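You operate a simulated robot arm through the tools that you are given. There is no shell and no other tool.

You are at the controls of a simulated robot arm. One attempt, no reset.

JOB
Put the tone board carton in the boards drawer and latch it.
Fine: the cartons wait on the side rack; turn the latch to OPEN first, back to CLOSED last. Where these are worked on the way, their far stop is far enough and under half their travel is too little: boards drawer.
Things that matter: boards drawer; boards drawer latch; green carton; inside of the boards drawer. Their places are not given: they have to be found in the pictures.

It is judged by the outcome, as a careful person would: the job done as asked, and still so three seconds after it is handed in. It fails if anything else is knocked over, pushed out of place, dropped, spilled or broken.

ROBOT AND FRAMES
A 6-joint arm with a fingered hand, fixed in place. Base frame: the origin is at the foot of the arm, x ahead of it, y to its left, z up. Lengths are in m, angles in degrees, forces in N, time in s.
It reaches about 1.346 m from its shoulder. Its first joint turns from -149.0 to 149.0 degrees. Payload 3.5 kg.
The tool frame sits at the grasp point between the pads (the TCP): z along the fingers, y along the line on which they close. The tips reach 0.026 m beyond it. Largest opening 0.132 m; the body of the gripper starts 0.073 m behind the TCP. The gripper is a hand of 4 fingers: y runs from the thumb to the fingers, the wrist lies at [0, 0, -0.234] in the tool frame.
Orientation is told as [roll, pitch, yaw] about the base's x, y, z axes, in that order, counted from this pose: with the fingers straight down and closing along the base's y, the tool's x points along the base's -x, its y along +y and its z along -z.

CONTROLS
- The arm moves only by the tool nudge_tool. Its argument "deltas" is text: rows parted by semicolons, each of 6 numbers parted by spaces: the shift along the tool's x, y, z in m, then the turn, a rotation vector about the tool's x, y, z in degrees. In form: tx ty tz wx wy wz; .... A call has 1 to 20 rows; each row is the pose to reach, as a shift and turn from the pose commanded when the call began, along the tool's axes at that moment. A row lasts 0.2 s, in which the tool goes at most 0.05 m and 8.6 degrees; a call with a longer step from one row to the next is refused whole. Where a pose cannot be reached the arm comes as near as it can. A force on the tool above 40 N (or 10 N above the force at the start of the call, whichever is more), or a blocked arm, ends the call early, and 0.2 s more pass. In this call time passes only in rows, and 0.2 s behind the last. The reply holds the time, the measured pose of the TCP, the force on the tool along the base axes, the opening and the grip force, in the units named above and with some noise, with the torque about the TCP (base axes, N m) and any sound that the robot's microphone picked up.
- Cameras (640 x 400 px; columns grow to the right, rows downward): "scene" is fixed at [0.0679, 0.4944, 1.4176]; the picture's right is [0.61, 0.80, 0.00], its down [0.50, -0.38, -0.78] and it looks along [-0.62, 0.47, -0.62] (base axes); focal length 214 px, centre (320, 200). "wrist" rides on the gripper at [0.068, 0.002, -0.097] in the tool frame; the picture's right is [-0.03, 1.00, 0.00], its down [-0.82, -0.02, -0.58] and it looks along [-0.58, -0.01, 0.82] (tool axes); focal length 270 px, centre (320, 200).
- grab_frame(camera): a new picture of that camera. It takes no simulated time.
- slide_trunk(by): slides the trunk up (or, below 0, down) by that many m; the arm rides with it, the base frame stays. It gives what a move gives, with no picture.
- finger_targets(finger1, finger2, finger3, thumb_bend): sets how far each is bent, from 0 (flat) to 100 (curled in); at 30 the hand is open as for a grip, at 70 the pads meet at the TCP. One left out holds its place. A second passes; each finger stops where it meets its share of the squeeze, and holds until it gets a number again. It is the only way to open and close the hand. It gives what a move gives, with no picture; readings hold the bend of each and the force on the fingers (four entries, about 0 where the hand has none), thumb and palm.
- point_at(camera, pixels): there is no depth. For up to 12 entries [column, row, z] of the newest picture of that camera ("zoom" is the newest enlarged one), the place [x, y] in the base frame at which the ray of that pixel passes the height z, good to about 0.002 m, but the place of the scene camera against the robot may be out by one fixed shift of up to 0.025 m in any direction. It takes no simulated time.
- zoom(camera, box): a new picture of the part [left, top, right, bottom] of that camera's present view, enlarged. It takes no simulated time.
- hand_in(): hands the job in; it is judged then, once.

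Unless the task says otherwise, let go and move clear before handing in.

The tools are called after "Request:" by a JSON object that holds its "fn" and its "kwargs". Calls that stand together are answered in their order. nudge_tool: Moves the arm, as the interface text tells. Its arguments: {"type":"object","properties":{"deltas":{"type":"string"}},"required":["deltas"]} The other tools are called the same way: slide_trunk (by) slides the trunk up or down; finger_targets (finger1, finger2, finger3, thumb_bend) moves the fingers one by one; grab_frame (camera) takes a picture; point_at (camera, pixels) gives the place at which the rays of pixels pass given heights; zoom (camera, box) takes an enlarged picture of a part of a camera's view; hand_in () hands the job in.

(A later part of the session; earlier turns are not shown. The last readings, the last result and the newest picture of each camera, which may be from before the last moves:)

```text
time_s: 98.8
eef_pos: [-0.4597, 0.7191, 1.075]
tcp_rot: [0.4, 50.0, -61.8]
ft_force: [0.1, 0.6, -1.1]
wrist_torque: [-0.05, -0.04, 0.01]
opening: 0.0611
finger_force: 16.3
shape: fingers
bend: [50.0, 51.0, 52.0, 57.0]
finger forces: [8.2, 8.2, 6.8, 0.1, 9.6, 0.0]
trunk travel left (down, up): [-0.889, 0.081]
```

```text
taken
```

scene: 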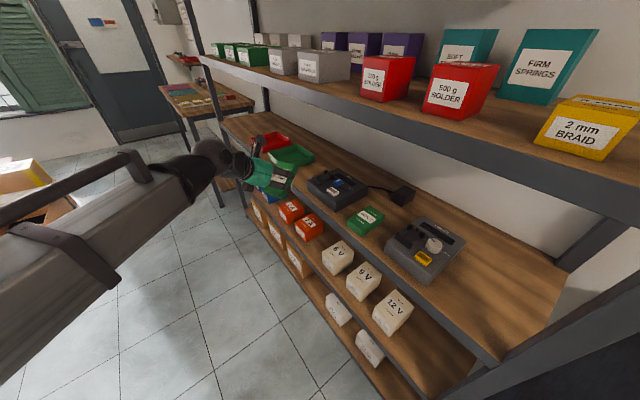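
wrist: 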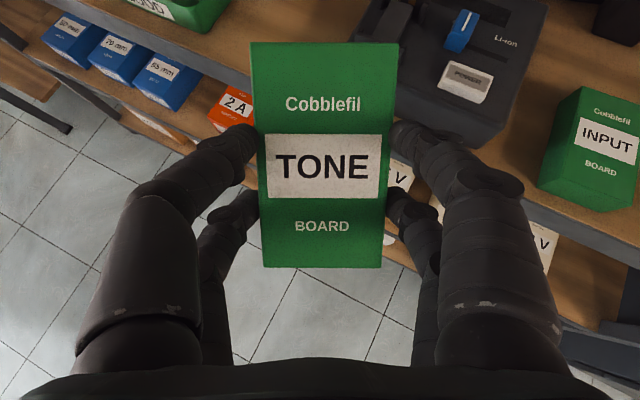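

The TONE carton is out of the rack, and the tray, charger and INPUT carton are all undisturbed. I'll carry it along the front of the rack toward the cabinet at this height, turning the hand gradually to face +y.

Request:
{"fn": "nudge_tool", "kwargs": {"deltas": "-0.0111 0.0342 -0.0133 -0.91 0 0.76; -0.0223 0.0684 -0.0265 -1.81 0 1.52; -0.0334 0.1027 -0.0398 -2.72 0 2.28; -0.0445 0.1369 -0.053 -3.63 0 3.04; -0.0556 0.1711 -0.0663 -4.53 0 3.8; -0.0668 0.2053 -0.0796 -5.44 0 4.57; -0.0779 0.2395 -0.0928 -6.35 0 5.33; -0.089 0.2737 -0.1061 -7.25 0 6.09; -0.1001 0.308 -0.1193 -8.16 0 6.85; -0.1113 0.3422 -0.1326 -9.07 0 7.61; -0.1224 0.3764 -0.1458 -9.97 0 8.37; -0.1335 0.4106 -0.1591 -10.88 0 9.13"}}

Request:
{"fn": "grab_frame", "kwargs": {"camera": "wrist"}}

```text
time_s: 101.5
eef_pos: [-0.0027, 0.7311, 1.0729]
tcp_rot: [0.3, 50.2, -75.7]
ft_force: [0.2, -0.3, -2.0]
wrist_torque: [-0.04, -0.01, 0.02]
opening: 0.0607
finger_force: 16.3
shape: fingers
bend: [50.0, 51.0, 52.0, 57.0]
finger forces: [8.2, 8.2, 6.7, 0.0, 9.5, 0.0]
trunk travel left (down, up): [-0.889, 0.081]
```

```text
taken
```

wrist: 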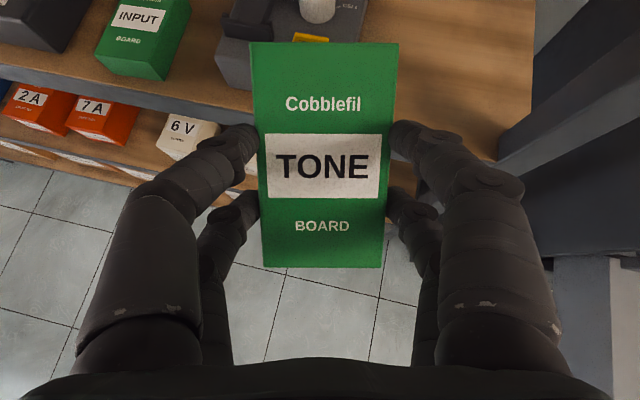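

The carton is riding well (grip steady at ~8 N per digit), with the rack's right post visible at (560,130). I'll continue to x≈0.30, moving slightly away from the post.

Request:
{"fn": "nudge_tool", "kwargs": {"deltas": "-0.0115 0.0345 -0.0138 -0.89 0 0.74; -0.023 0.0689 -0.0276 -1.79 0 1.49; -0.0345 0.1034 -0.0414 -2.68 0 2.23; -0.046 0.1379 -0.0552 -3.57 0 2.98; -0.0575 0.1723 -0.069 -4.46 0 3.72; -0.069 0.2068 -0.0828 -5.36 0 4.46; -0.0805 0.2412 -0.0966 -6.25 0 5.21; -0.092 0.2757 -0.1104 -7.14 0 5.95"}}

Request:
{"fn": "grab_frame", "kwargs": {"camera": "wrist"}}

```text
time_s: 103.2
eef_pos: [0.3001, 0.6584, 1.0749]
tcp_rot: [0.4, 50.2, -85.0]
ft_force: [-0.3, 0.9, -1.9]
wrist_torque: [-0.02, -0.03, -0.01]
opening: 0.0607
finger_force: 16.3
shape: fingers
bend: [50.0, 51.0, 52.0, 57.0]
finger forces: [8.1, 8.0, 6.8, 0.0, 9.5, 0.1]
out of reach, approached as far as the arm can: row 5, 6, 7, 8
trunk travel left (down, up): [-0.889, 0.081]
```

```text
taken
```

wrist: 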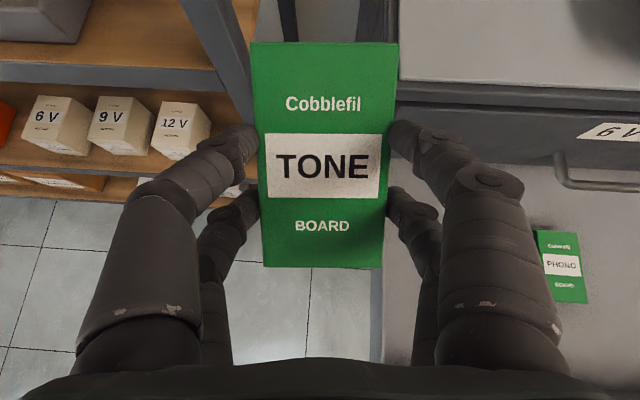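

Now beside the open drawer, with PHONO visible at (562,265). I'll move to above the free space left of PHONO, around (0.54, 0.60).

Request:
{"fn": "nudge_tool", "kwargs": {"deltas": "-0.0072 0.0334 -0.0086 -0.55 0 0.46; -0.0144 0.0669 -0.0173 -1.1 0 0.91; -0.0216 0.1003 -0.0259 -1.65 0 1.37; -0.0288 0.1337 -0.0345 -2.19 0 1.83; -0.036 0.1671 -0.0431 -2.74 0 2.29; -0.0432 0.2006 -0.0518 -3.29 0 2.74; -0.0504 0.234 -0.0604 -3.84 0 3.2"}}

Request:
{"fn": "grab_frame", "kwargs": {"camera": "wrist"}}

```text
time_s: 104.8
eef_pos: [0.5406, 0.5994, 1.0742]
tcp_rot: [0.3, 50.2, -89.9]
ft_force: [-0.2, 0.6, -0.8]
wrist_torque: [-0.05, 0.0, 0.01]
opening: 0.0607
finger_force: 16.2
shape: fingers
bend: [50.0, 51.0, 52.0, 57.0]
finger forces: [8.2, 8.1, 6.9, 0.0, 9.5, 0.1]
trunk travel left (down, up): [-0.889, 0.081]
```

```text
taken
```

wrist: 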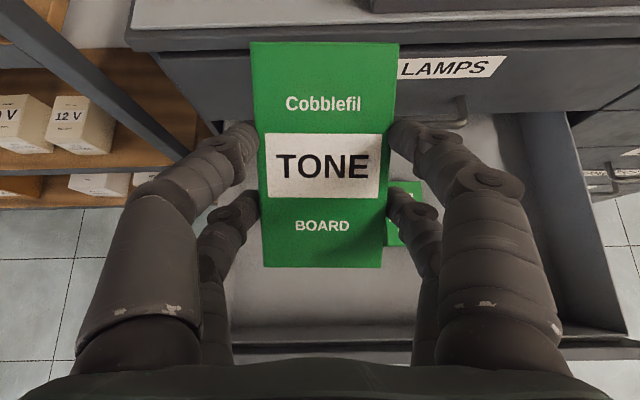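

I'm above the drawer's left part. I'll now pitch the hand back to 72° so that the carton is level again.

Request:
{"fn": "nudge_tool", "kwargs": {"deltas": "-0.0149 0 0.0124 0 -6.5 0; -0.0281 0 0.0234 0 -13 0; -0.0393 0 0.0328 0 -19.4 0; -0.0488 0 0.0406 0 -25.9 0; -0.0561 0 0.0467 0 -32.3 0"}}

Request:
{"fn": "grab_frame", "kwargs": {"camera": "wrist"}}

```text
time_s: 106.0
eef_pos: [0.5392, 0.5995, 1.0032]
tcp_rot: [0.3, 17.6, -90.3]
ft_force: [-0.4, -0.3, -1.1]
wrist_torque: [0.01, 0.0, 0.0]
opening: 0.0607
finger_force: 16.1
shape: fingers
bend: [50.0, 51.0, 52.0, 57.0]
finger forces: [8.2, 8.2, 6.8, 0.0, 9.4, 0.0]
trunk travel left (down, up): [-0.889, 0.081]
```

```text
taken
```

wrist: 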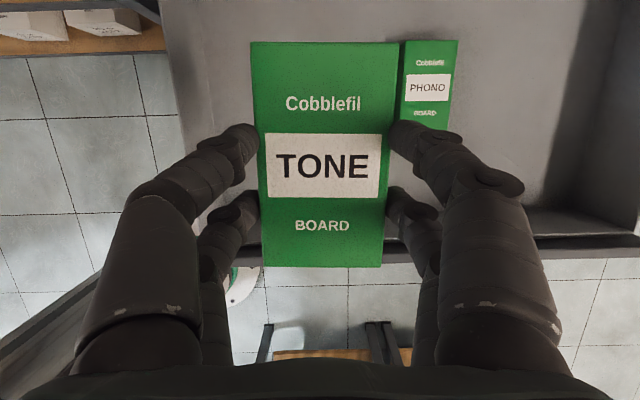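

The carton is level above the drawer. PHONO is at (428,85), the drawer's left wall is near column 180 and the front wall near row 245. I'll get coordinates to pick the exact drop spot.

Request:
{"fn": "zoom", "kwargs": {"camera": "wrist", "box": [120, 0, 640, 280]}}

Request:
{"fn": "point_at", "kwargs": {"camera": "wrist", "pixels": [[405, 40, 0.75], [459, 40, 0.75], [400, 118, 0.75], [170, 0, 0.826], [205, 230, 0.826], [560, 215, 0.72], [600, 60, 0.72], [545, 205, 0.72], [560, 240, 0.826], [400, 118, 0.77], [230, 150, 0.72], [250, 215, 0.72]]}}

```text
1.23 times, centred on (380, 140) of wrist
```

zoom: 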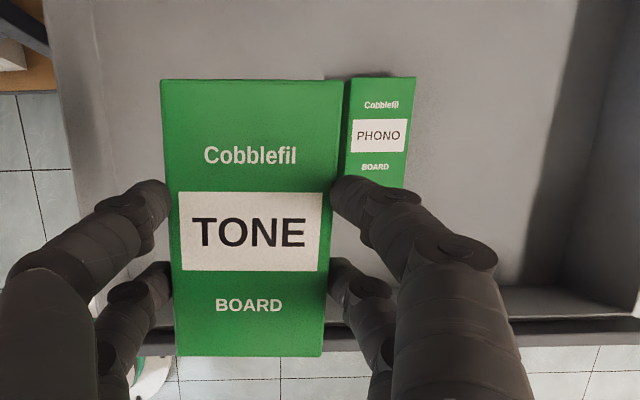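

```text
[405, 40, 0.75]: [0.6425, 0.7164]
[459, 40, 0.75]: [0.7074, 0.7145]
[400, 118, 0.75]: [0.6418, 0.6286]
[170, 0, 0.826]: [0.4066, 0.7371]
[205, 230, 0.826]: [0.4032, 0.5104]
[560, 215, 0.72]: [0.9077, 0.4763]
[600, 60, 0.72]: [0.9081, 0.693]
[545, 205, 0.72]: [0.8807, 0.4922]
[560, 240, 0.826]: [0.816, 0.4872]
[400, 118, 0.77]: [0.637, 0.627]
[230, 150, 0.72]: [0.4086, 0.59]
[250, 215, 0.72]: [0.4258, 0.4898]
```

PHONO occupies x 0.642–0.707; TONE at x≈0.54 leaves about 7 cm on each side. I'll lower the trunk by 0.20 (carton bottom to z≈0.754) and look again.

Request:
{"fn": "slide_trunk", "kwargs": {"by": -0.12}}

Request:
{"fn": "grab_frame", "kwargs": {"camera": "wrist"}}

```text
time_s: 107.5
eef_pos: [0.5386, 0.5992, 0.8813]
tcp_rot: [0.1, 17.8, -90.1]
ft_force: [0.5, 0.1, -0.6]
wrist_torque: [-0.01, 0.01, -0.01]
opening: 0.0607
finger_force: 15.6
shape: fingers
bend: [50.0, 51.0, 52.0, 57.0]
finger forces: [8.1, 8.2, 6.8, 0.0, 9.5, 0.0]
trunk travel left (down, up): [-0.769, 0.201]
```

```text
taken
```

wrist: 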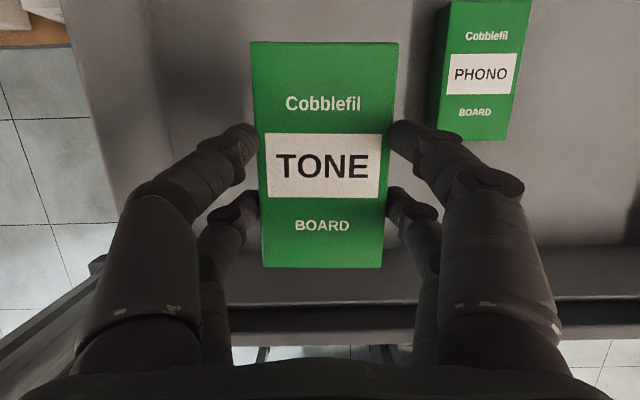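

Still centred and clear on all sides. Lowering another 0.08.

Request:
{"fn": "slide_trunk", "kwargs": {"by": -0.08}}

Request:
{"fn": "grab_frame", "kwargs": {"camera": "wrist"}}

Request:
{"fn": "point_at", "kwargs": {"camera": "wrist", "pixels": [[320, 330, 0.826], [250, 290, 0.72], [300, 285, 0.72]]}}

```text
time_s: 108.7
eef_pos: [0.5397, 0.5993, 0.8023]
tcp_rot: [0.2, 17.8, -90.2]
ft_force: [-0.3, 0.4, -0.4]
wrist_torque: [-0.01, -0.02, -0.02]
opening: 0.0609
finger_force: 16.5
shape: fingers
bend: [50.0, 51.0, 52.0, 57.0]
finger forces: [8.2, 8.1, 6.8, 0.1, 9.5, 0.0]
trunk travel left (down, up): [-0.689, 0.281]
```

```text
taken
```

wrist: 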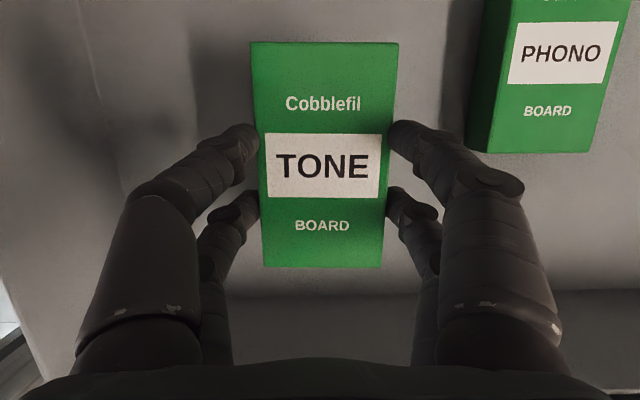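

```text
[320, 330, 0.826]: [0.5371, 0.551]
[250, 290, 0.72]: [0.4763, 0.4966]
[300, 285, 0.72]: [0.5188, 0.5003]
```

The carton bottom is about 3 cm above the floor by comparison with PHONO's size. I'll lower in smaller steps and watch for contact.

Request:
{"fn": "slide_trunk", "kwargs": {"by": -0.022}}

Request:
{"fn": "grab_frame", "kwargs": {"camera": "wrist"}}

```text
time_s: 109.4
eef_pos: [0.5393, 0.5983, 0.7791]
tcp_rot: [0.3, 17.8, -90.2]
ft_force: [0.6, -0.3, -0.8]
wrist_torque: [0.0, 0.02, -0.02]
opening: 0.0607
finger_force: 16.0
shape: fingers
bend: [50.0, 51.0, 52.0, 57.0]
finger forces: [8.3, 8.1, 6.8, 0.0, 9.5, 0.1]
trunk travel left (down, up): [-0.667, 0.303]
```

```text
taken
```

wrist: 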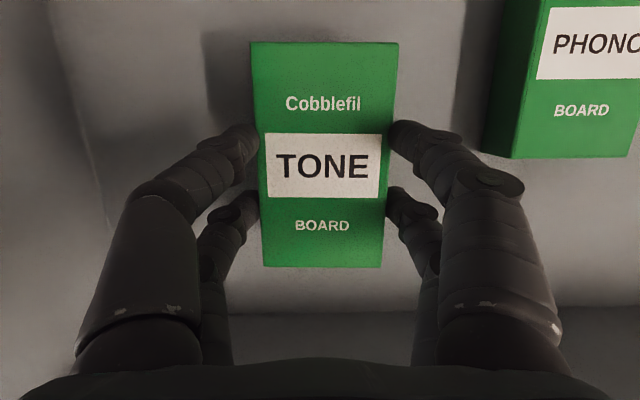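

Request:
{"fn": "slide_trunk", "kwargs": {"by": -0.005}}

Request:
{"fn": "slide_trunk", "kwargs": {"by": -0.004}}

Request:
{"fn": "grab_frame", "kwargs": {"camera": "wrist"}}

```text
time_s: 109.9
eef_pos: [0.5401, 0.5996, 0.7754]
tcp_rot: [0.3, 17.8, -90.3]
ft_force: [0.1, -0.5, -0.7]
wrist_torque: [0.03, 0.01, -0.02]
opening: 0.0607
finger_force: 16.3
shape: fingers
bend: [50.0, 51.0, 52.0, 57.0]
finger forces: [8.2, 8.1, 6.8, 0.1, 9.5, 0.0]
trunk travel left (down, up): [-0.662, 0.308]
```

```text
time_s: 110.5
eef_pos: [0.5399, 0.5988, 0.7719]
tcp_rot: [0.3, 17.8, -90.2]
ft_force: [0.5, 0.1, -0.9]
wrist_torque: [0.0, 0.05, -0.04]
opening: 0.0607
finger_force: 16.4
shape: fingers
bend: [50.0, 51.0, 52.0, 57.0]
finger forces: [8.2, 8.1, 6.8, 0.0, 9.5, 0.0]
trunk travel left (down, up): [-0.658, 0.312]
```

```text
taken
```

wrist: 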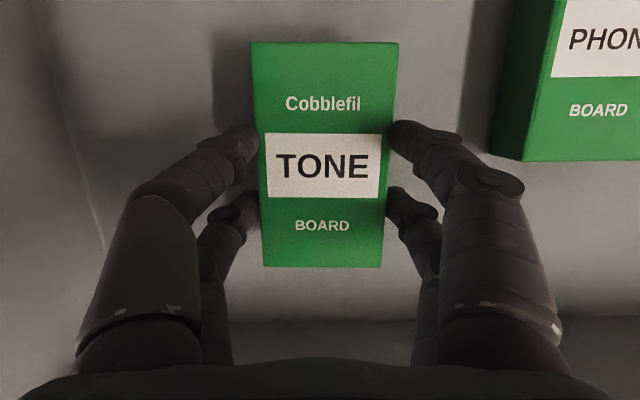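

No contact yet at TCP z=0.772. I'll continue down in small steps.

Request:
{"fn": "slide_trunk", "kwargs": {"by": -0.003}}

Request:
{"fn": "slide_trunk", "kwargs": {"by": -0.003}}

```text
time_s: 111.0
eef_pos: [0.5408, 0.6002, 0.7687]
tcp_rot: [0.3, 17.8, -90.1]
ft_force: [-1.0, -0.5, -1.9]
wrist_torque: [-0.01, -0.01, -0.01]
opening: 0.0607
finger_force: 16.2
shape: fingers
bend: [50.0, 51.0, 52.0, 57.0]
finger forces: [8.3, 8.0, 6.9, 0.0, 9.5, 0.1]
trunk travel left (down, up): [-0.655, 0.315]
```

```text
time_s: 111.5
eef_pos: [0.5395, 0.5994, 0.7656]
tcp_rot: [0.2, 17.7, -90.2]
ft_force: [1.0, 0.5, -1.9]
wrist_torque: [-0.03, 0.02, -0.01]
opening: 0.0607
finger_force: 16.5
shape: fingers
bend: [50.0, 51.0, 52.0, 57.0]
finger forces: [8.3, 8.1, 6.8, 0.0, 9.5, 0.0]
trunk travel left (down, up): [-0.652, 0.318]
```

Still free at 0.7656, so the drawer floor must be a bit lower than estimated. I'll continue in 3–4 mm steps.

Request:
{"fn": "slide_trunk", "kwargs": {"by": -0.004}}

Request:
{"fn": "slide_trunk", "kwargs": {"by": -0.003}}

Request:
{"fn": "grab_frame", "kwargs": {"camera": "wrist"}}

```text
time_s: 112.0
eef_pos: [0.5389, 0.5987, 0.7612]
tcp_rot: [0.2, 17.8, -90.2]
ft_force: [-0.1, -0.3, -1.1]
wrist_torque: [0.02, 0.01, -0.01]
opening: 0.0608
finger_force: 16.2
shape: fingers
bend: [50.0, 51.0, 52.0, 57.0]
finger forces: [8.3, 8.1, 6.8, 0.1, 9.4, 0.0]
trunk travel left (down, up): [-0.648, 0.322]
```

```text
time_s: 112.6
eef_pos: [0.5393, 0.5987, 0.7589]
tcp_rot: [0.3, 18.0, -90.2]
ft_force: [0.0, 1.2, 16.6]
wrist_torque: [0.22, -0.11, 0.04]
opening: 0.0606
finger_force: 17.6
shape: fingers
bend: [50.0, 51.0, 53.0, 57.0]
finger forces: [8.6, 8.7, 7.2, 0.0, 10.0, 0.0]
trunk travel left (down, up): [-0.645, 0.325]
```

```text
taken
```

wrist: 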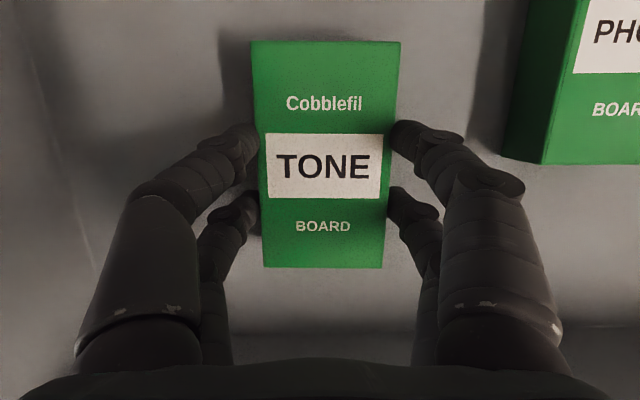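

The carton touched the drawer floor (+16.6 N upward at TCP z=0.759). I'll relieve by 2 mm, then open the fingers just enough to release it.

Request:
{"fn": "slide_trunk", "kwargs": {"by": 0.002}}

Request:
{"fn": "finger_targets", "kwargs": {"finger1": 45, "finger2": 45, "finger3": 45, "thumb_bend": 45}}

Request:
{"fn": "grab_frame", "kwargs": {"camera": "wrist"}}

```text
time_s: 113.1
eef_pos: [0.5401, 0.599, 0.7608]
tcp_rot: [0.3, 17.8, -90.2]
ft_force: [-1.5, 0.6, 5.6]
wrist_torque: [0.12, -0.05, 0.01]
opening: 0.061
finger_force: 17.4
shape: fingers
bend: [50.0, 51.0, 53.0, 57.0]
finger forces: [8.4, 8.4, 7.4, 0.1, 10.0, 0.1]
trunk travel left (down, up): [-0.647, 0.323]
```

```text
time_s: 114.1
eef_pos: [0.539, 0.5993, 0.7601]
tcp_rot: [0.3, 17.8, -90.2]
ft_force: [0.0, 0.8, -0.3]
wrist_torque: [0.03, 0.0, -0.01]
opening: 0.0824
finger_force: 0.0
shape: fingers
bend: [45.0, 45.0, 45.0, 45.0]
finger forces: [0.0, 0.0, 0.0, 0.1, 0.2, 0.1]
trunk travel left (down, up): [-0.647, 0.323]
```

```text
taken
```

wrist: 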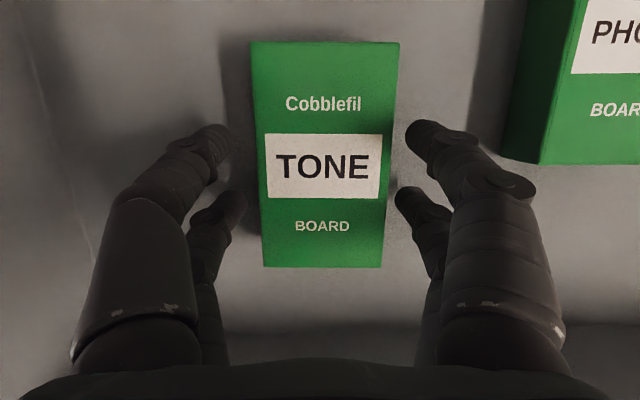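

Released: zero finger force, and the carton is standing flat in the drawer. I'll raise the hand straight up out of the drawer.

Request:
{"fn": "slide_trunk", "kwargs": {"by": 0.15}}

Request:
{"fn": "slide_trunk", "kwargs": {"by": 0.12}}

Request:
{"fn": "grab_frame", "kwargs": {"camera": "wrist"}}

```text
time_s: 115.8
eef_pos: [0.5395, 0.5987, 0.9091]
tcp_rot: [0.3, 17.8, -90.2]
ft_force: [0.8, -0.6, -0.5]
wrist_torque: [-0.03, 0.0, 0.01]
opening: 0.0824
finger_force: 0.1
shape: fingers
bend: [45.0, 45.0, 45.0, 45.0]
finger forces: [0.0, 0.1, 0.0, 0.1, 0.0, 0.1]
trunk travel left (down, up): [-0.797, 0.173]
```

```text
time_s: 117.3
eef_pos: [0.5406, 0.5979, 1.0302]
tcp_rot: [0.3, 17.7, -90.2]
ft_force: [-0.1, -0.2, -0.1]
wrist_torque: [-0.01, 0.03, -0.01]
opening: 0.0821
finger_force: 0.1
shape: fingers
bend: [45.0, 45.0, 45.0, 45.0]
finger forces: [0.0, 0.0, 0.1, 0.1, 0.0, 0.1]
trunk travel left (down, up): [-0.917, 0.053]
```

```text
taken
```

wrist: 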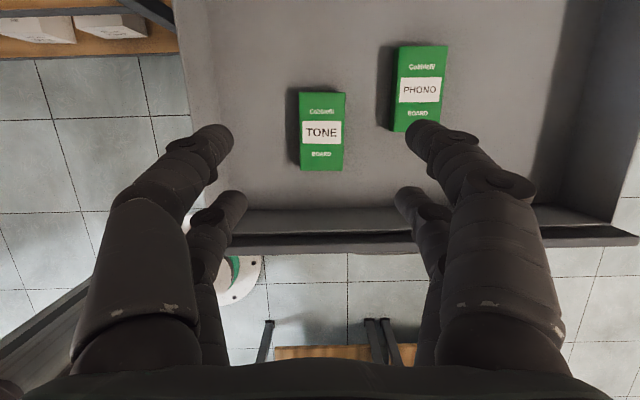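

TONE at (322,130) and PHONO at (420,88) both lie flat in the drawer. Now I'll move the hand back in front of the drawer, staying high, to prepare to push it shut.

Request:
{"fn": "nudge_tool", "kwargs": {"deltas": "-0.0377 0.0095 -0.0121 0 0 0; -0.0755 0.019 -0.0242 0 0 0; -0.1132 0.0285 -0.0364 0 0 0; -0.1509 0.038 -0.0485 0 0 0; -0.1886 0.0475 -0.0606 0 0 0; -0.2264 0.0569 -0.0727 0 0 0; -0.2641 0.0664 -0.0848 0 0 0; -0.3018 0.0759 -0.0969 0 0 0; -0.3395 0.0854 -0.1091 0 0 0; -0.3773 0.0949 -0.1212 0 0 0; -0.415 0.1044 -0.1333 0 0 0"}}

Request:
{"fn": "nudge_tool", "kwargs": {"deltas": "0.0326 0 -0.0023 0 8 0; 0.0645 0 -0.0091 0 16 0; 0.0952 0 -0.0202 0 24 0; 0.124 0 -0.0356 0 32 0; 0.1504 0 -0.0547 0 40 0; 0.1739 0 -0.0774 0 48 0; 0.194 0 -0.1031 0 56 0; 0.2103 0 -0.1314 0 64 0; 0.2225 0 -0.1617 0 72 0"}}

Request:
{"fn": "grab_frame", "kwargs": {"camera": "wrist"}}

```text
time_s: 119.7
eef_pos: [0.6424, 0.1619, 1.0298]
tcp_rot: [0.3, 17.9, -90.2]
ft_force: [-0.3, -0.5, -0.2]
wrist_torque: [-0.02, 0.02, -0.01]
opening: 0.0824
finger_force: 0.1
shape: fingers
bend: [45.0, 45.0, 45.0, 45.0]
finger forces: [0.1, 0.0, 0.1, 0.0, 0.0, 0.1]
trunk travel left (down, up): [-0.917, 0.053]
```

```text
time_s: 121.7
eef_pos: [0.6419, 0.3258, 1.2523]
tcp_rot: [76.6, 89.7, -13.7]
ft_force: [-0.4, 0.0, 0.4]
wrist_torque: [-0.03, -0.04, 0.0]
opening: 0.0825
finger_force: 0.0
shape: fingers
bend: [45.0, 45.0, 45.0, 45.0]
finger forces: [0.0, 0.0, 0.0, 0.0, 0.0, 0.0]
trunk travel left (down, up): [-0.917, 0.053]
```

```text
taken
```

wrist: 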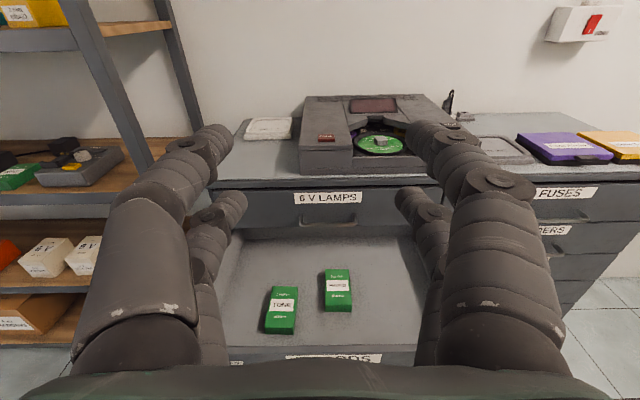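

Both cartons are in view in the drawer. I'll turn the hand to close vertically (the way I pulled the handle), set the fingers to bend 52, back off slightly and lower the trunk in front of the drawer.

Request:
{"fn": "nudge_tool", "kwargs": {"deltas": "0 0 -0.003 0 0 -8.5; 0 0 -0.006 0 0 -17; 0 0 -0.009 0 0 -25.5; 0 0 -0.012 0 0 -34; 0 0 -0.015 0 0 -42.5; 0 0 -0.018 0 0 -51; 0 0 -0.021 0 0 -59.5; 0 0 -0.024 0 0 -68; 0 0 -0.026 0 0 -76.5; 0 0 -0.028 0 0 -85; 0 0 -0.03 0 0 -90"}}

Request:
{"fn": "finger_targets", "kwargs": {"finger1": 52, "finger2": 52, "finger3": 52, "thumb_bend": 52}}

Request:
{"fn": "slide_trunk", "kwargs": {"by": -0.3}}

Request:
{"fn": "grab_frame", "kwargs": {"camera": "wrist"}}

```text
time_s: 124.1
eef_pos: [0.6414, 0.2946, 1.252]
tcp_rot: [89.9, -0.4, -0.3]
ft_force: [0.1, 0.3, -0.5]
wrist_torque: [0.03, -0.03, 0.0]
opening: 0.0825
finger_force: 0.0
shape: fingers
bend: [45.0, 45.0, 45.0, 45.0]
finger forces: [0.0, 0.0, 0.1, 0.0, 0.0, 0.0]
trunk travel left (down, up): [-0.917, 0.053]
```

```text
time_s: 125.1
eef_pos: [0.642, 0.2947, 1.2523]
tcp_rot: [90.0, -0.4, -0.3]
ft_force: [0.0, -0.3, -0.4]
wrist_torque: [0.04, 0.01, 0.04]
opening: 0.0598
finger_force: 0.1
shape: fingers
bend: [52.0, 52.0, 52.0, 52.0]
finger forces: [0.1, 0.0, 0.0, 0.0, 0.0, 0.0]
trunk travel left (down, up): [-0.917, 0.053]
```

```text
time_s: 128.1
eef_pos: [0.6421, 0.2938, 0.9519]
tcp_rot: [89.9, -0.4, -0.3]
ft_force: [-0.5, 0.1, -0.8]
wrist_torque: [-0.05, 0.03, -0.01]
opening: 0.0597
finger_force: 0.1
shape: fingers
bend: [52.0, 52.0, 52.0, 52.0]
finger forces: [0.1, 0.1, 0.0, 0.1, 0.1, 0.0]
trunk travel left (down, up): [-0.617, 0.353]
```

```text
taken
```

wrist: 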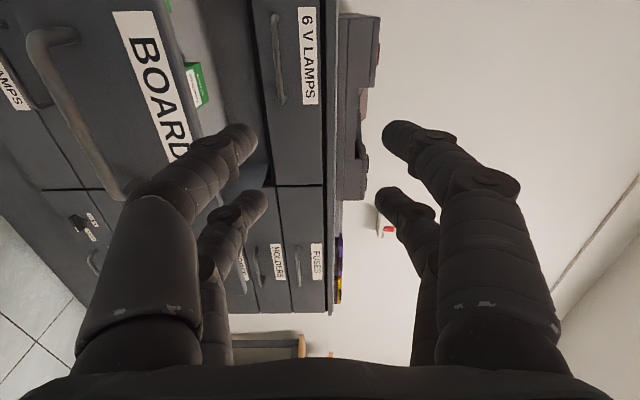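

Clear in front of the drawer. I'll lower the remaining 0.2015 to the handle height.

Request:
{"fn": "slide_trunk", "kwargs": {"by": -0.2015}}

Request:
{"fn": "grab_frame", "kwargs": {"camera": "wrist"}}

```text
time_s: 130.3
eef_pos: [0.6415, 0.2951, 0.7502]
tcp_rot: [89.9, -0.2, -0.3]
ft_force: [0.2, 0.0, -0.4]
wrist_torque: [-0.02, -0.01, 0.02]
opening: 0.0599
finger_force: 0.1
shape: fingers
bend: [52.0, 52.0, 52.0, 52.0]
finger forces: [0.0, 0.0, 0.0, 0.0, 0.1, 0.1]
trunk travel left (down, up): [-0.416, 0.554]
```

```text
taken
```

wrist: 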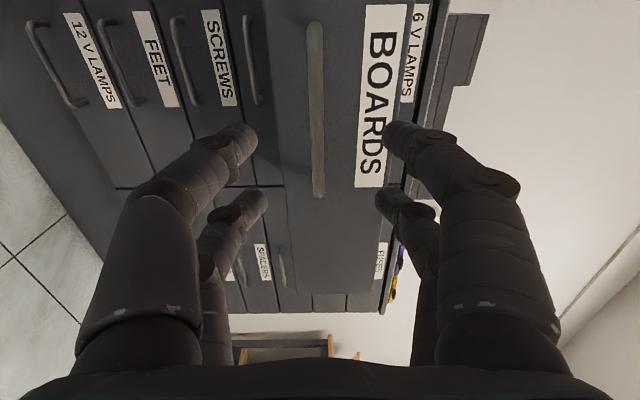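

The handle bar sits midway between the open fingers at column 315. I'll advance so the fingertips straddle the bar and meet the drawer face, then push gently.

Request:
{"fn": "nudge_tool", "kwargs": {"deltas": "0 0 0.03 0 0 0; 0 0 0.06 0 0 0; 0 0 0.09 0 0 0; 0 0 0.115 0 0 0; 0 0 0.13 0 0 0; 0 0 0.142 0 0 0; 0 0 0.154 0 0 0; 0 0 0.168 0 0 0; 0 0 0.183 0 0 0; 0 0 0.198 0 0 0; 0 0 0.213 0 0 0; 0 0 0.228 0 0 0; 0 0 0.243 0 0 0; 0 0 0.258 0 0 0; 0 0 0.273 0 0 0"}}

Request:
{"fn": "grab_frame", "kwargs": {"camera": "wrist"}}

```text
time_s: 133.5
eef_pos: [0.6436, 0.5691, 0.7505]
tcp_rot: [89.8, -0.3, -0.3]
ft_force: [-0.5, -0.4, 1.0]
wrist_torque: [0.01, 0.01, 0.02]
opening: 0.0597
finger_force: 0.1
shape: fingers
bend: [52.0, 52.0, 52.0, 52.0]
finger forces: [0.1, 0.0, 0.1, 0.1, 0.0, 0.1]
trunk travel left (down, up): [-0.416, 0.554]
```

```text
taken
```

wrist: 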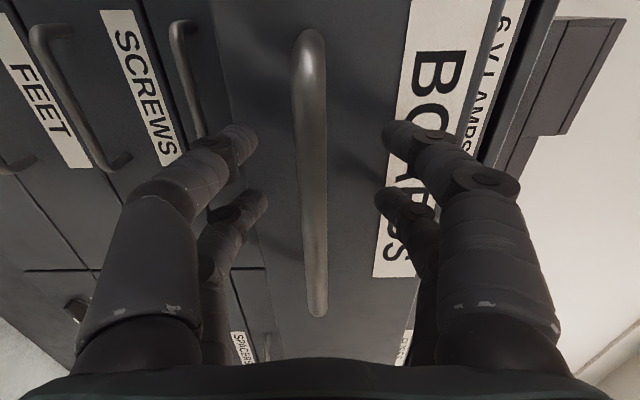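

The drawer is sliding in smoothly with almost no force. I'll continue pushing, slowing toward the end.

Request:
{"fn": "nudge_tool", "kwargs": {"deltas": "0 0 0.015 0 0 0; 0 0 0.03 0 0 0; 0 0 0.045 0 0 0; 0 0 0.06 0 0 0; 0 0 0.075 0 0 0; 0 0 0.09 0 0 0; 0 0 0.105 0 0 0; 0 0 0.12 0 0 0; 0 0 0.133 0 0 0; 0 0 0.145 0 0 0; 0 0 0.155 0 0 0; 0 0 0.163 0 0 0; 0 0 0.17 0 0 0; 0 0 0.176 0 0 0; 0 0 0.182 0 0 0; 0 0 0.187 0 0 0; 0 0 0.192 0 0 0; 0 0 0.197 0 0 0"}}

Request:
{"fn": "grab_frame", "kwargs": {"camera": "wrist"}}

```text
time_s: 137.3
eef_pos: [0.6442, 0.7571, 0.7514]
tcp_rot: [89.9, -0.3, -0.4]
ft_force: [-1.7, -17.8, -1.1]
wrist_torque: [0.3, -0.07, 0.22]
opening: 0.0591
finger_force: 8.3
shape: fingers
bend: [54.0, 53.0, 52.0, 52.0]
finger forces: [9.0, 4.4, 1.7, 0.1, 2.2, 0.0]
trunk travel left (down, up): [-0.416, 0.554]
stopped in row 18: the force on the tool passed its limit at 48 N (the readings are from after the stop); the commanded pose is now the measured one
```

```text
taken
```

wrist: 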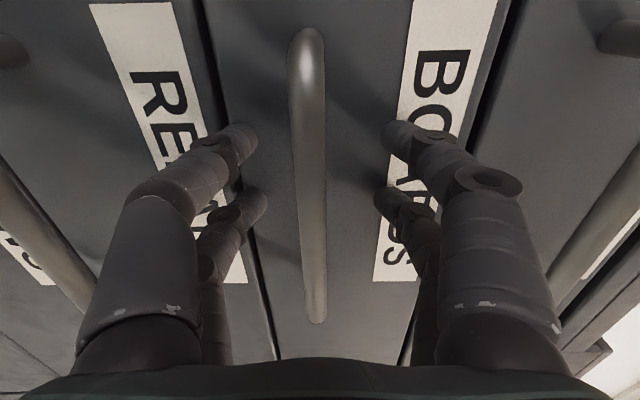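

The drawer hit its closed stop (48 N at y=0.757, the same place as when it was shut before) and the faces are flush. I'll back straight off and move toward the latch.

Request:
{"fn": "nudge_tool", "kwargs": {"deltas": "0 0 -0.03 0 0 0; 0 0 -0.06 0 0 0; 0 0 -0.1 0 0 0; 0 0 -0.14 0 0 0; 0 0 -0.17 0 0 0"}}

Request:
{"fn": "grab_frame", "kwargs": {"camera": "wrist"}}

```text
time_s: 138.5
eef_pos: [0.6413, 0.5887, 0.7515]
tcp_rot: [89.8, -0.4, -0.4]
ft_force: [0.8, 0.5, 0.1]
wrist_torque: [0.02, -0.01, 0.01]
opening: 0.0591
finger_force: 0.1
shape: fingers
bend: [52.0, 52.0, 52.0, 52.0]
finger forces: [0.0, 0.0, 0.0, 0.0, 0.0, 0.1]
trunk travel left (down, up): [-0.416, 0.554]
```

```text
taken
```

wrist: 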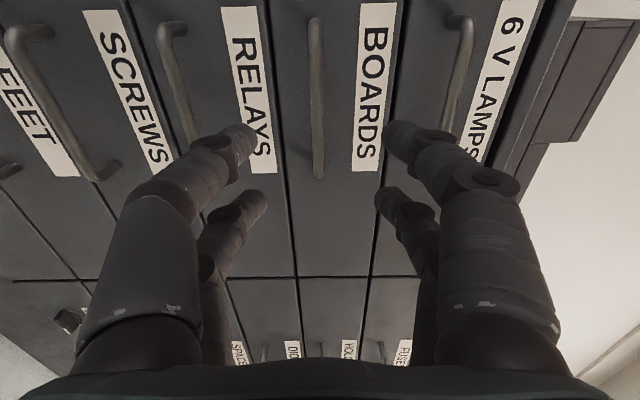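

The BOARDS face is flush with its neighbours and stays shut. I'll move over in front of the latch (x≈0.47) and raise the trunk to latch height.

Request:
{"fn": "nudge_tool", "kwargs": {"deltas": "0.035 0 -0.004 0 0 0; 0.07 0 -0.008 0 0 0; 0.105 0 -0.012 0 0 0; 0.14 0 -0.016 0 0 0; 0.171 0 -0.02 0 0 0"}}

Request:
{"fn": "slide_trunk", "kwargs": {"by": 0.0095}}

Request:
{"fn": "nudge_tool", "kwargs": {"deltas": "0 0 0 0 0 8.5; 0 0 0 0 0 17; 0 0 0 0 0 25.5; 0 0 0 0 0 34; 0 0 0 0 0 42.5; 0 0 0 0 0 51; 0 0 0 0 0 59.5; 0 0 0 0 0 68; 0 0 0 0 0 76.5; 0 0 0 0 0 85; 0 0 0 0 0 90"}}

Request:
{"fn": "grab_frame", "kwargs": {"camera": "wrist"}}

```text
time_s: 139.7
eef_pos: [0.4721, 0.5706, 0.7486]
tcp_rot: [89.7, -0.3, -0.4]
ft_force: [-0.3, 0.7, -1.4]
wrist_torque: [0.01, -0.02, 0.03]
opening: 0.0592
finger_force: 0.0
shape: fingers
bend: [52.0, 52.0, 52.0, 52.0]
finger forces: [0.0, 0.1, 0.1, 0.1, 0.0, 0.0]
trunk travel left (down, up): [-0.416, 0.554]
```

```text
time_s: 140.3
eef_pos: [0.4723, 0.5696, 0.7596]
tcp_rot: [89.7, -0.3, -0.3]
ft_force: [-0.3, -0.4, -0.9]
wrist_torque: [0.0, 0.01, -0.02]
opening: 0.0594
finger_force: 0.1
shape: fingers
bend: [52.0, 52.0, 52.0, 52.0]
finger forces: [0.0, 0.0, 0.0, 0.0, 0.0, 0.1]
trunk travel left (down, up): [-0.425, 0.545]
```

```text
time_s: 142.7
eef_pos: [0.4711, 0.5711, 0.7586]
tcp_rot: [24.8, 89.7, -65.7]
ft_force: [-0.1, -0.2, -0.8]
wrist_torque: [-0.02, 0.02, 0.03]
opening: 0.0593
finger_force: 0.0
shape: fingers
bend: [52.0, 52.0, 52.0, 52.0]
finger forces: [0.1, 0.0, 0.0, 0.0, 0.0, 0.0]
trunk travel left (down, up): [-0.425, 0.545]
```

```text
taken
```

wrist: 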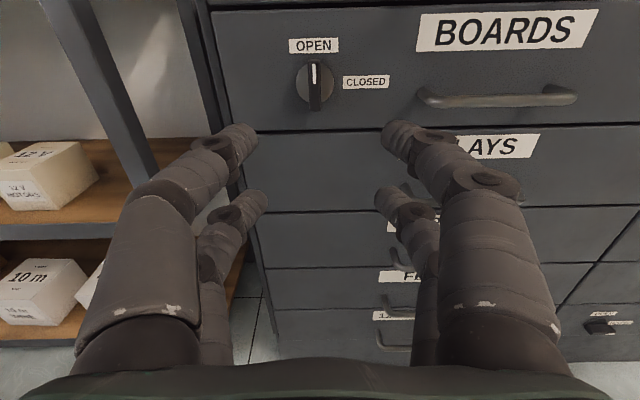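

The view is upright now: the latch bar at (315,85) is vertical with its mark at OPEN, and the drawer is shut. Before gripping, I'll test whether the wrist can turn another +90° from here, which is the CLOSED direction.

Request:
{"fn": "nudge_tool", "kwargs": {"deltas": "0 0 0 0 0 8.5; 0 0 0 0 0 17; 0 0 0 0 0 25.5; 0 0 0 0 0 34; 0 0 0 0 0 42.5; 0 0 0 0 0 51; 0 0 0 0 0 59.5; 0 0 0 0 0 68; 0 0 0 0 0 76.5; 0 0 0 0 0 85; 0 0 0 0 0 92"}}

Request:
{"fn": "grab_frame", "kwargs": {"camera": "wrist"}}

```text
time_s: 145.1
eef_pos: [0.4708, 0.5687, 0.7594]
tcp_rot: [-89.7, -1.9, 179.5]
ft_force: [-0.6, -0.1, 0.0]
wrist_torque: [-0.03, 0.02, -0.01]
opening: 0.0592
finger_force: 0.0
shape: fingers
bend: [52.0, 52.0, 52.0, 52.0]
finger forces: [0.0, 0.0, 0.0, 0.0, 0.0, 0.0]
trunk travel left (down, up): [-0.425, 0.545]
```

```text
taken
```

wrist: 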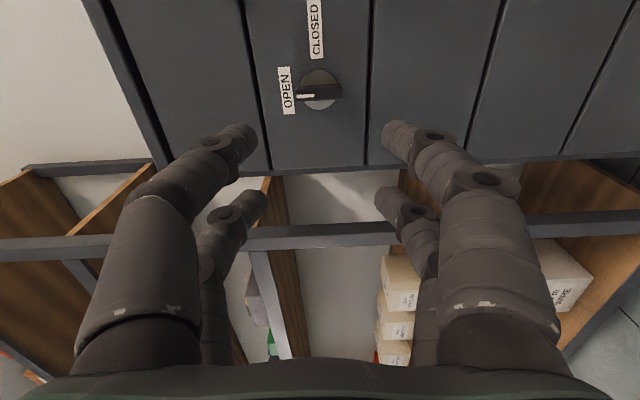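

The full +92° turn is reachable here. I'll also check it close to the latch by moving forward to y≈0.71 in this orientation.

Request:
{"fn": "nudge_tool", "kwargs": {"deltas": "0 0 0.035 0 0 0; 0 0 0.07 0 0 0; 0 0 0.105 0 0 0; 0 0 0.14 0 0 0"}}

```text
time_s: 146.1
eef_pos: [0.4732, 0.7098, 0.7592]
tcp_rot: [-89.6, -1.8, 179.7]
ft_force: [0.1, 0.4, -0.2]
wrist_torque: [-0.01, -0.04, 0.01]
opening: 0.0597
finger_force: 0.0
shape: fingers
bend: [52.0, 52.0, 52.0, 52.0]
finger forces: [0.0, 0.1, 0.1, 0.0, 0.0, 0.0]
trunk travel left (down, up): [-0.425, 0.545]
```

It is reachable there too. I'll turn back to the gripping orientation (-92°) and look at the latch up close.

Request:
{"fn": "nudge_tool", "kwargs": {"deltas": "0 0 0 0 0 -8.5; 0 0 0 0 0 -17; 0 0 0 0 0 -25.5; 0 0 0 0 0 -34; 0 0 0 0 0 -42.5; 0 0 0 0 0 -51; 0 0 0 0 0 -59.5; 0 0 0 0 0 -68; 0 0 0 0 0 -76.5; 0 0 0 0 0 -85; 0 0 0 0 0 -92"}}

Request:
{"fn": "grab_frame", "kwargs": {"camera": "wrist"}}

Request:
{"fn": "zoom", "kwargs": {"camera": "wrist", "box": [240, 60, 400, 200]}}

```text
time_s: 148.5
eef_pos: [0.4723, 0.7101, 0.7597]
tcp_rot: [52.4, 89.4, -37.9]
ft_force: [0.2, 0.6, -0.7]
wrist_torque: [-0.03, 0.01, -0.01]
opening: 0.0592
finger_force: 0.2
shape: fingers
bend: [52.0, 52.0, 52.0, 52.0]
finger forces: [0.0, 0.1, 0.0, 0.1, 0.0, 0.2]
trunk travel left (down, up): [-0.425, 0.545]
```

```text
taken
```

wrist: 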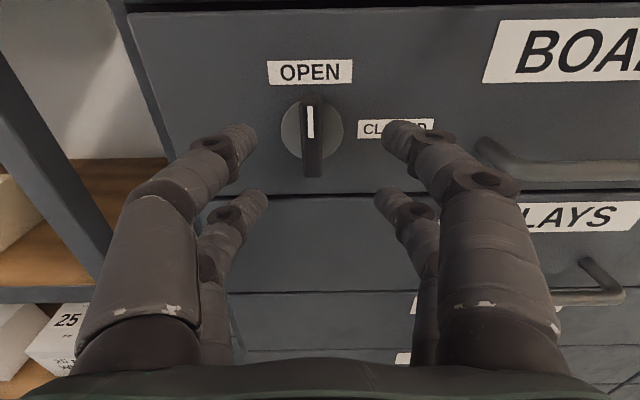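

```text
2.86 times, centred on (320, 130) of wrist
```

zoom: 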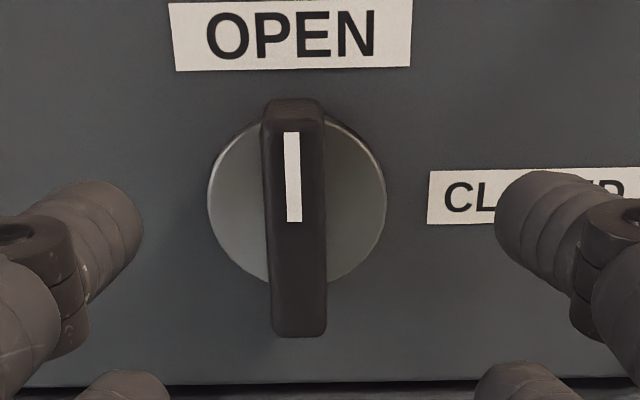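

The latch bar is upright, about 5 mm left of the hand's centre, at x≈0.468 and z≈0.760. I'll pre-close to bend 62, shift left 4 mm and advance to y≈0.752.

Request:
{"fn": "finger_targets", "kwargs": {"finger1": 61, "finger2": 61, "finger3": 61, "thumb_bend": 61}}

Request:
{"fn": "nudge_tool", "kwargs": {"deltas": "0 -0.002 0.012 0 0 0; 0 -0.004 0.024 0 0 0; 0 -0.004 0.034 0 0 0; 0 -0.004 0.042 0 0 0"}}

Request:
{"fn": "grab_frame", "kwargs": {"camera": "wrist"}}

Request:
{"fn": "zoom", "kwargs": {"camera": "wrist", "box": [220, 90, 420, 250]}}

```text
time_s: 149.5
eef_pos: [0.4718, 0.7096, 0.7592]
tcp_rot: [40.5, 89.7, -49.9]
ft_force: [-0.4, -0.5, 0.2]
wrist_torque: [0.0, 0.0, 0.01]
opening: 0.0298
finger_force: 0.1
shape: fingers
bend: [61.0, 61.0, 61.0, 61.0]
finger forces: [0.1, 0.0, 0.1, 0.0, 0.0, 0.0]
trunk travel left (down, up): [-0.425, 0.545]
```

```text
time_s: 150.5
eef_pos: [0.468, 0.7535, 0.759]
tcp_rot: [36.7, 89.6, -53.7]
ft_force: [-0.5, 0.5, 0.6]
wrist_torque: [0.01, -0.01, 0.0]
opening: 0.03
finger_force: 0.0
shape: fingers
bend: [61.0, 61.0, 61.0, 61.0]
finger forces: [0.0, 0.0, 0.0, 0.1, 0.1, 0.1]
trunk travel left (down, up): [-0.425, 0.545]
```

```text
taken
```

wrist: 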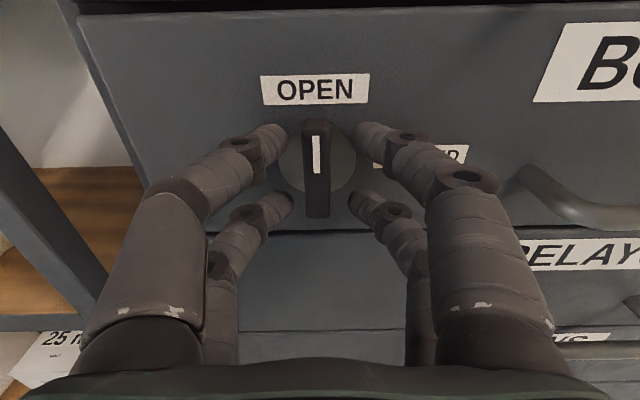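

```text
2.50 times, centred on (320, 170) of wrist
```

zoom: 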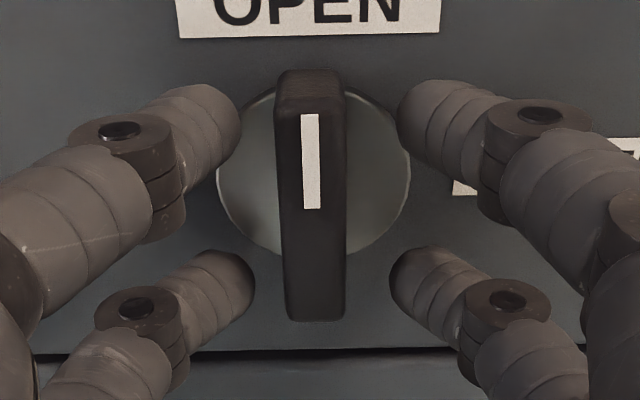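

The bar sits evenly between the two finger pairs. Closing on it now.

Request:
{"fn": "finger_targets", "kwargs": {"finger1": 75, "finger2": 75, "finger3": 75, "thumb_bend": 75}}

Request:
{"fn": "zoom", "kwargs": {"camera": "wrist", "box": [220, 90, 420, 250]}}

```text
time_s: 151.5
eef_pos: [0.4688, 0.753, 0.7593]
tcp_rot: [38.8, 89.5, -51.5]
ft_force: [-8.7, 0.4, -1.0]
wrist_torque: [0.06, -0.03, 0.21]
opening: 0.0087
finger_force: 16.2
shape: fingers
bend: [72.0, 72.0, 71.0, 68.0]
finger forces: [6.7, 5.7, 7.8, 0.0, 12.1, 0.0]
trunk travel left (down, up): [-0.425, 0.545]
```

```text
2.50 times, centred on (320, 170) of wrist
```

zoom: 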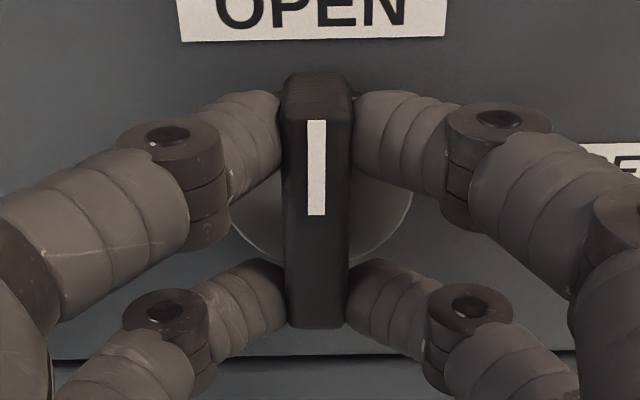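

Both pairs grip the bar (6.7, 5.7, 7.8, thumb 12.1 N). I'll turn it +45° toward CLOSED first.

Request:
{"fn": "nudge_tool", "kwargs": {"deltas": "0 0 0 0 0 6; 0 0 0 0 0 12; 0 0 0 0 0 18; 0 0 0 0 0 24; 0 0 0 0 0 30; 0 0 0 0 0 36; 0 0 0 0 0 42; 0 0 0 0 0 48"}}

Request:
{"fn": "grab_frame", "kwargs": {"camera": "wrist"}}

```text
time_s: 153.3
eef_pos: [0.4679, 0.7513, 0.7602]
tcp_rot: [-89.5, 42.1, -179.9]
ft_force: [-15.4, 0.6, -2.4]
wrist_torque: [0.04, -0.06, 0.26]
opening: 0.0087
finger_force: 16.1
shape: fingers
bend: [72.0, 72.0, 71.0, 68.0]
finger forces: [6.7, 5.6, 8.2, 0.1, 11.8, 0.0]
trunk travel left (down, up): [-0.425, 0.545]
```

```text
taken
```

wrist: 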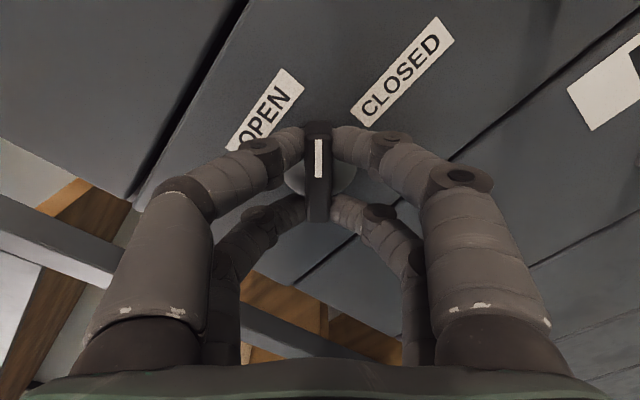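

The bar turns with the hand (mark now at (319,155)), with about 15 N of sideways load from a small axis offset. I'll ease 2 mm toward -x and continue to about +94°.

Request:
{"fn": "nudge_tool", "kwargs": {"deltas": "-0.0008 -0.0007 0 0 0 6; -0.0015 -0.0013 0 0 0 12; -0.0015 -0.0013 0 0 0 18; -0.0015 -0.0013 0 0 0 24; -0.0015 -0.0013 0 0 0 30; -0.0015 -0.0013 0 0 0 36; -0.0015 -0.0013 0 0 0 42; -0.0015 -0.0013 0 0 0 46"}}

Request:
{"fn": "grab_frame", "kwargs": {"camera": "wrist"}}

```text
time_s: 155.1
eef_pos: [0.4661, 0.7514, 0.7598]
tcp_rot: [-89.7, -3.7, 179.6]
ft_force: [-4.1, -0.4, 5.8]
wrist_torque: [0.12, -0.3, 0.05]
opening: 0.0089
finger_force: 17.6
shape: fingers
bend: [72.0, 72.0, 72.0, 67.0]
finger forces: [5.1, 8.6, 5.7, 0.1, 14.1, 0.1]
trunk travel left (down, up): [-0.425, 0.545]
```

```text
taken
```

wrist: 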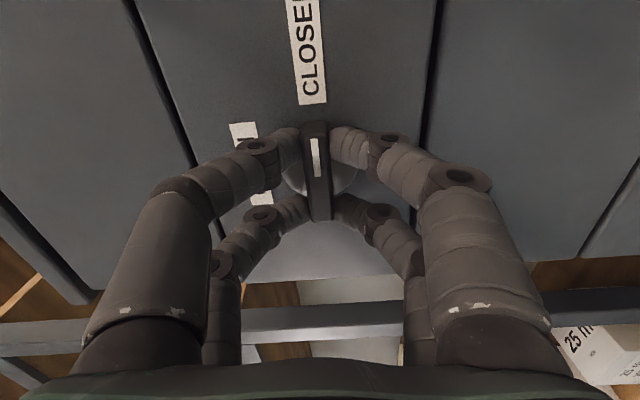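

The latch reached its stop (torque -0.3 N·m; hand at 93.7°, bar lined up with the CLOSED label). I'll open the fingers and retreat straight back to verify.

Request:
{"fn": "finger_targets", "kwargs": {"finger1": 60, "finger2": 60, "finger3": 60, "thumb_bend": 60}}

Request:
{"fn": "nudge_tool", "kwargs": {"deltas": "0 0 -0.03 0 0 0; 0 0 -0.06 0 0 0; 0 0 -0.1 0 0 0; 0 0 -0.14 0 0 0; 0 0 -0.18 0 0 0"}}

Request:
{"fn": "grab_frame", "kwargs": {"camera": "wrist"}}

Request:
{"fn": "zoom", "kwargs": {"camera": "wrist", "box": [240, 40, 400, 140]}}

```text
time_s: 156.1
eef_pos: [0.4662, 0.7515, 0.7588]
tcp_rot: [-89.7, -3.7, 179.5]
ft_force: [0.8, 0.0, -1.0]
wrist_torque: [0.04, -0.02, -0.01]
opening: 0.032
finger_force: 0.0
shape: fingers
bend: [60.0, 60.0, 60.0, 60.0]
finger forces: [0.1, 0.1, 0.1, 0.1, 0.1, 0.0]
trunk travel left (down, up): [-0.425, 0.545]
```

```text
time_s: 157.3
eef_pos: [0.4653, 0.5738, 0.7583]
tcp_rot: [-89.7, -3.7, 179.6]
ft_force: [1.2, -0.9, 0.0]
wrist_torque: [0.01, 0.02, 0.02]
opening: 0.0317
finger_force: 0.1
shape: fingers
bend: [60.0, 60.0, 60.0, 60.0]
finger forces: [0.1, 0.0, 0.0, 0.0, 0.0, 0.1]
trunk travel left (down, up): [-0.425, 0.545]
```

```text
taken
```

wrist: 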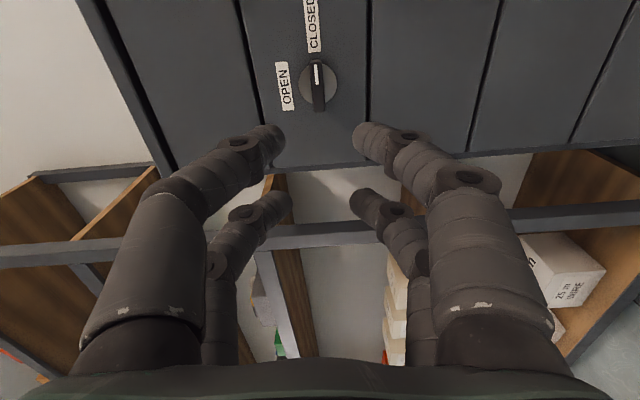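

```text
4.00 times, centred on (320, 90) of wrist
```

zoom: 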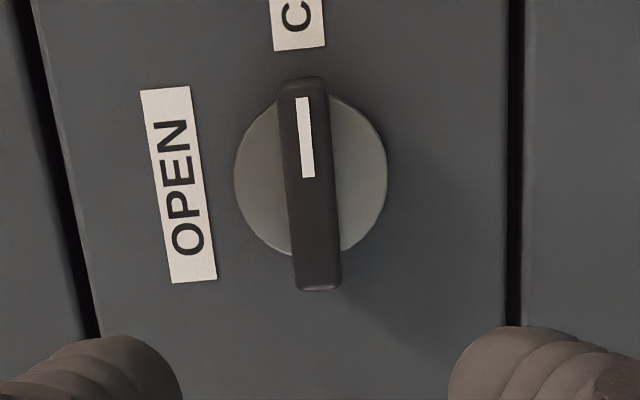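

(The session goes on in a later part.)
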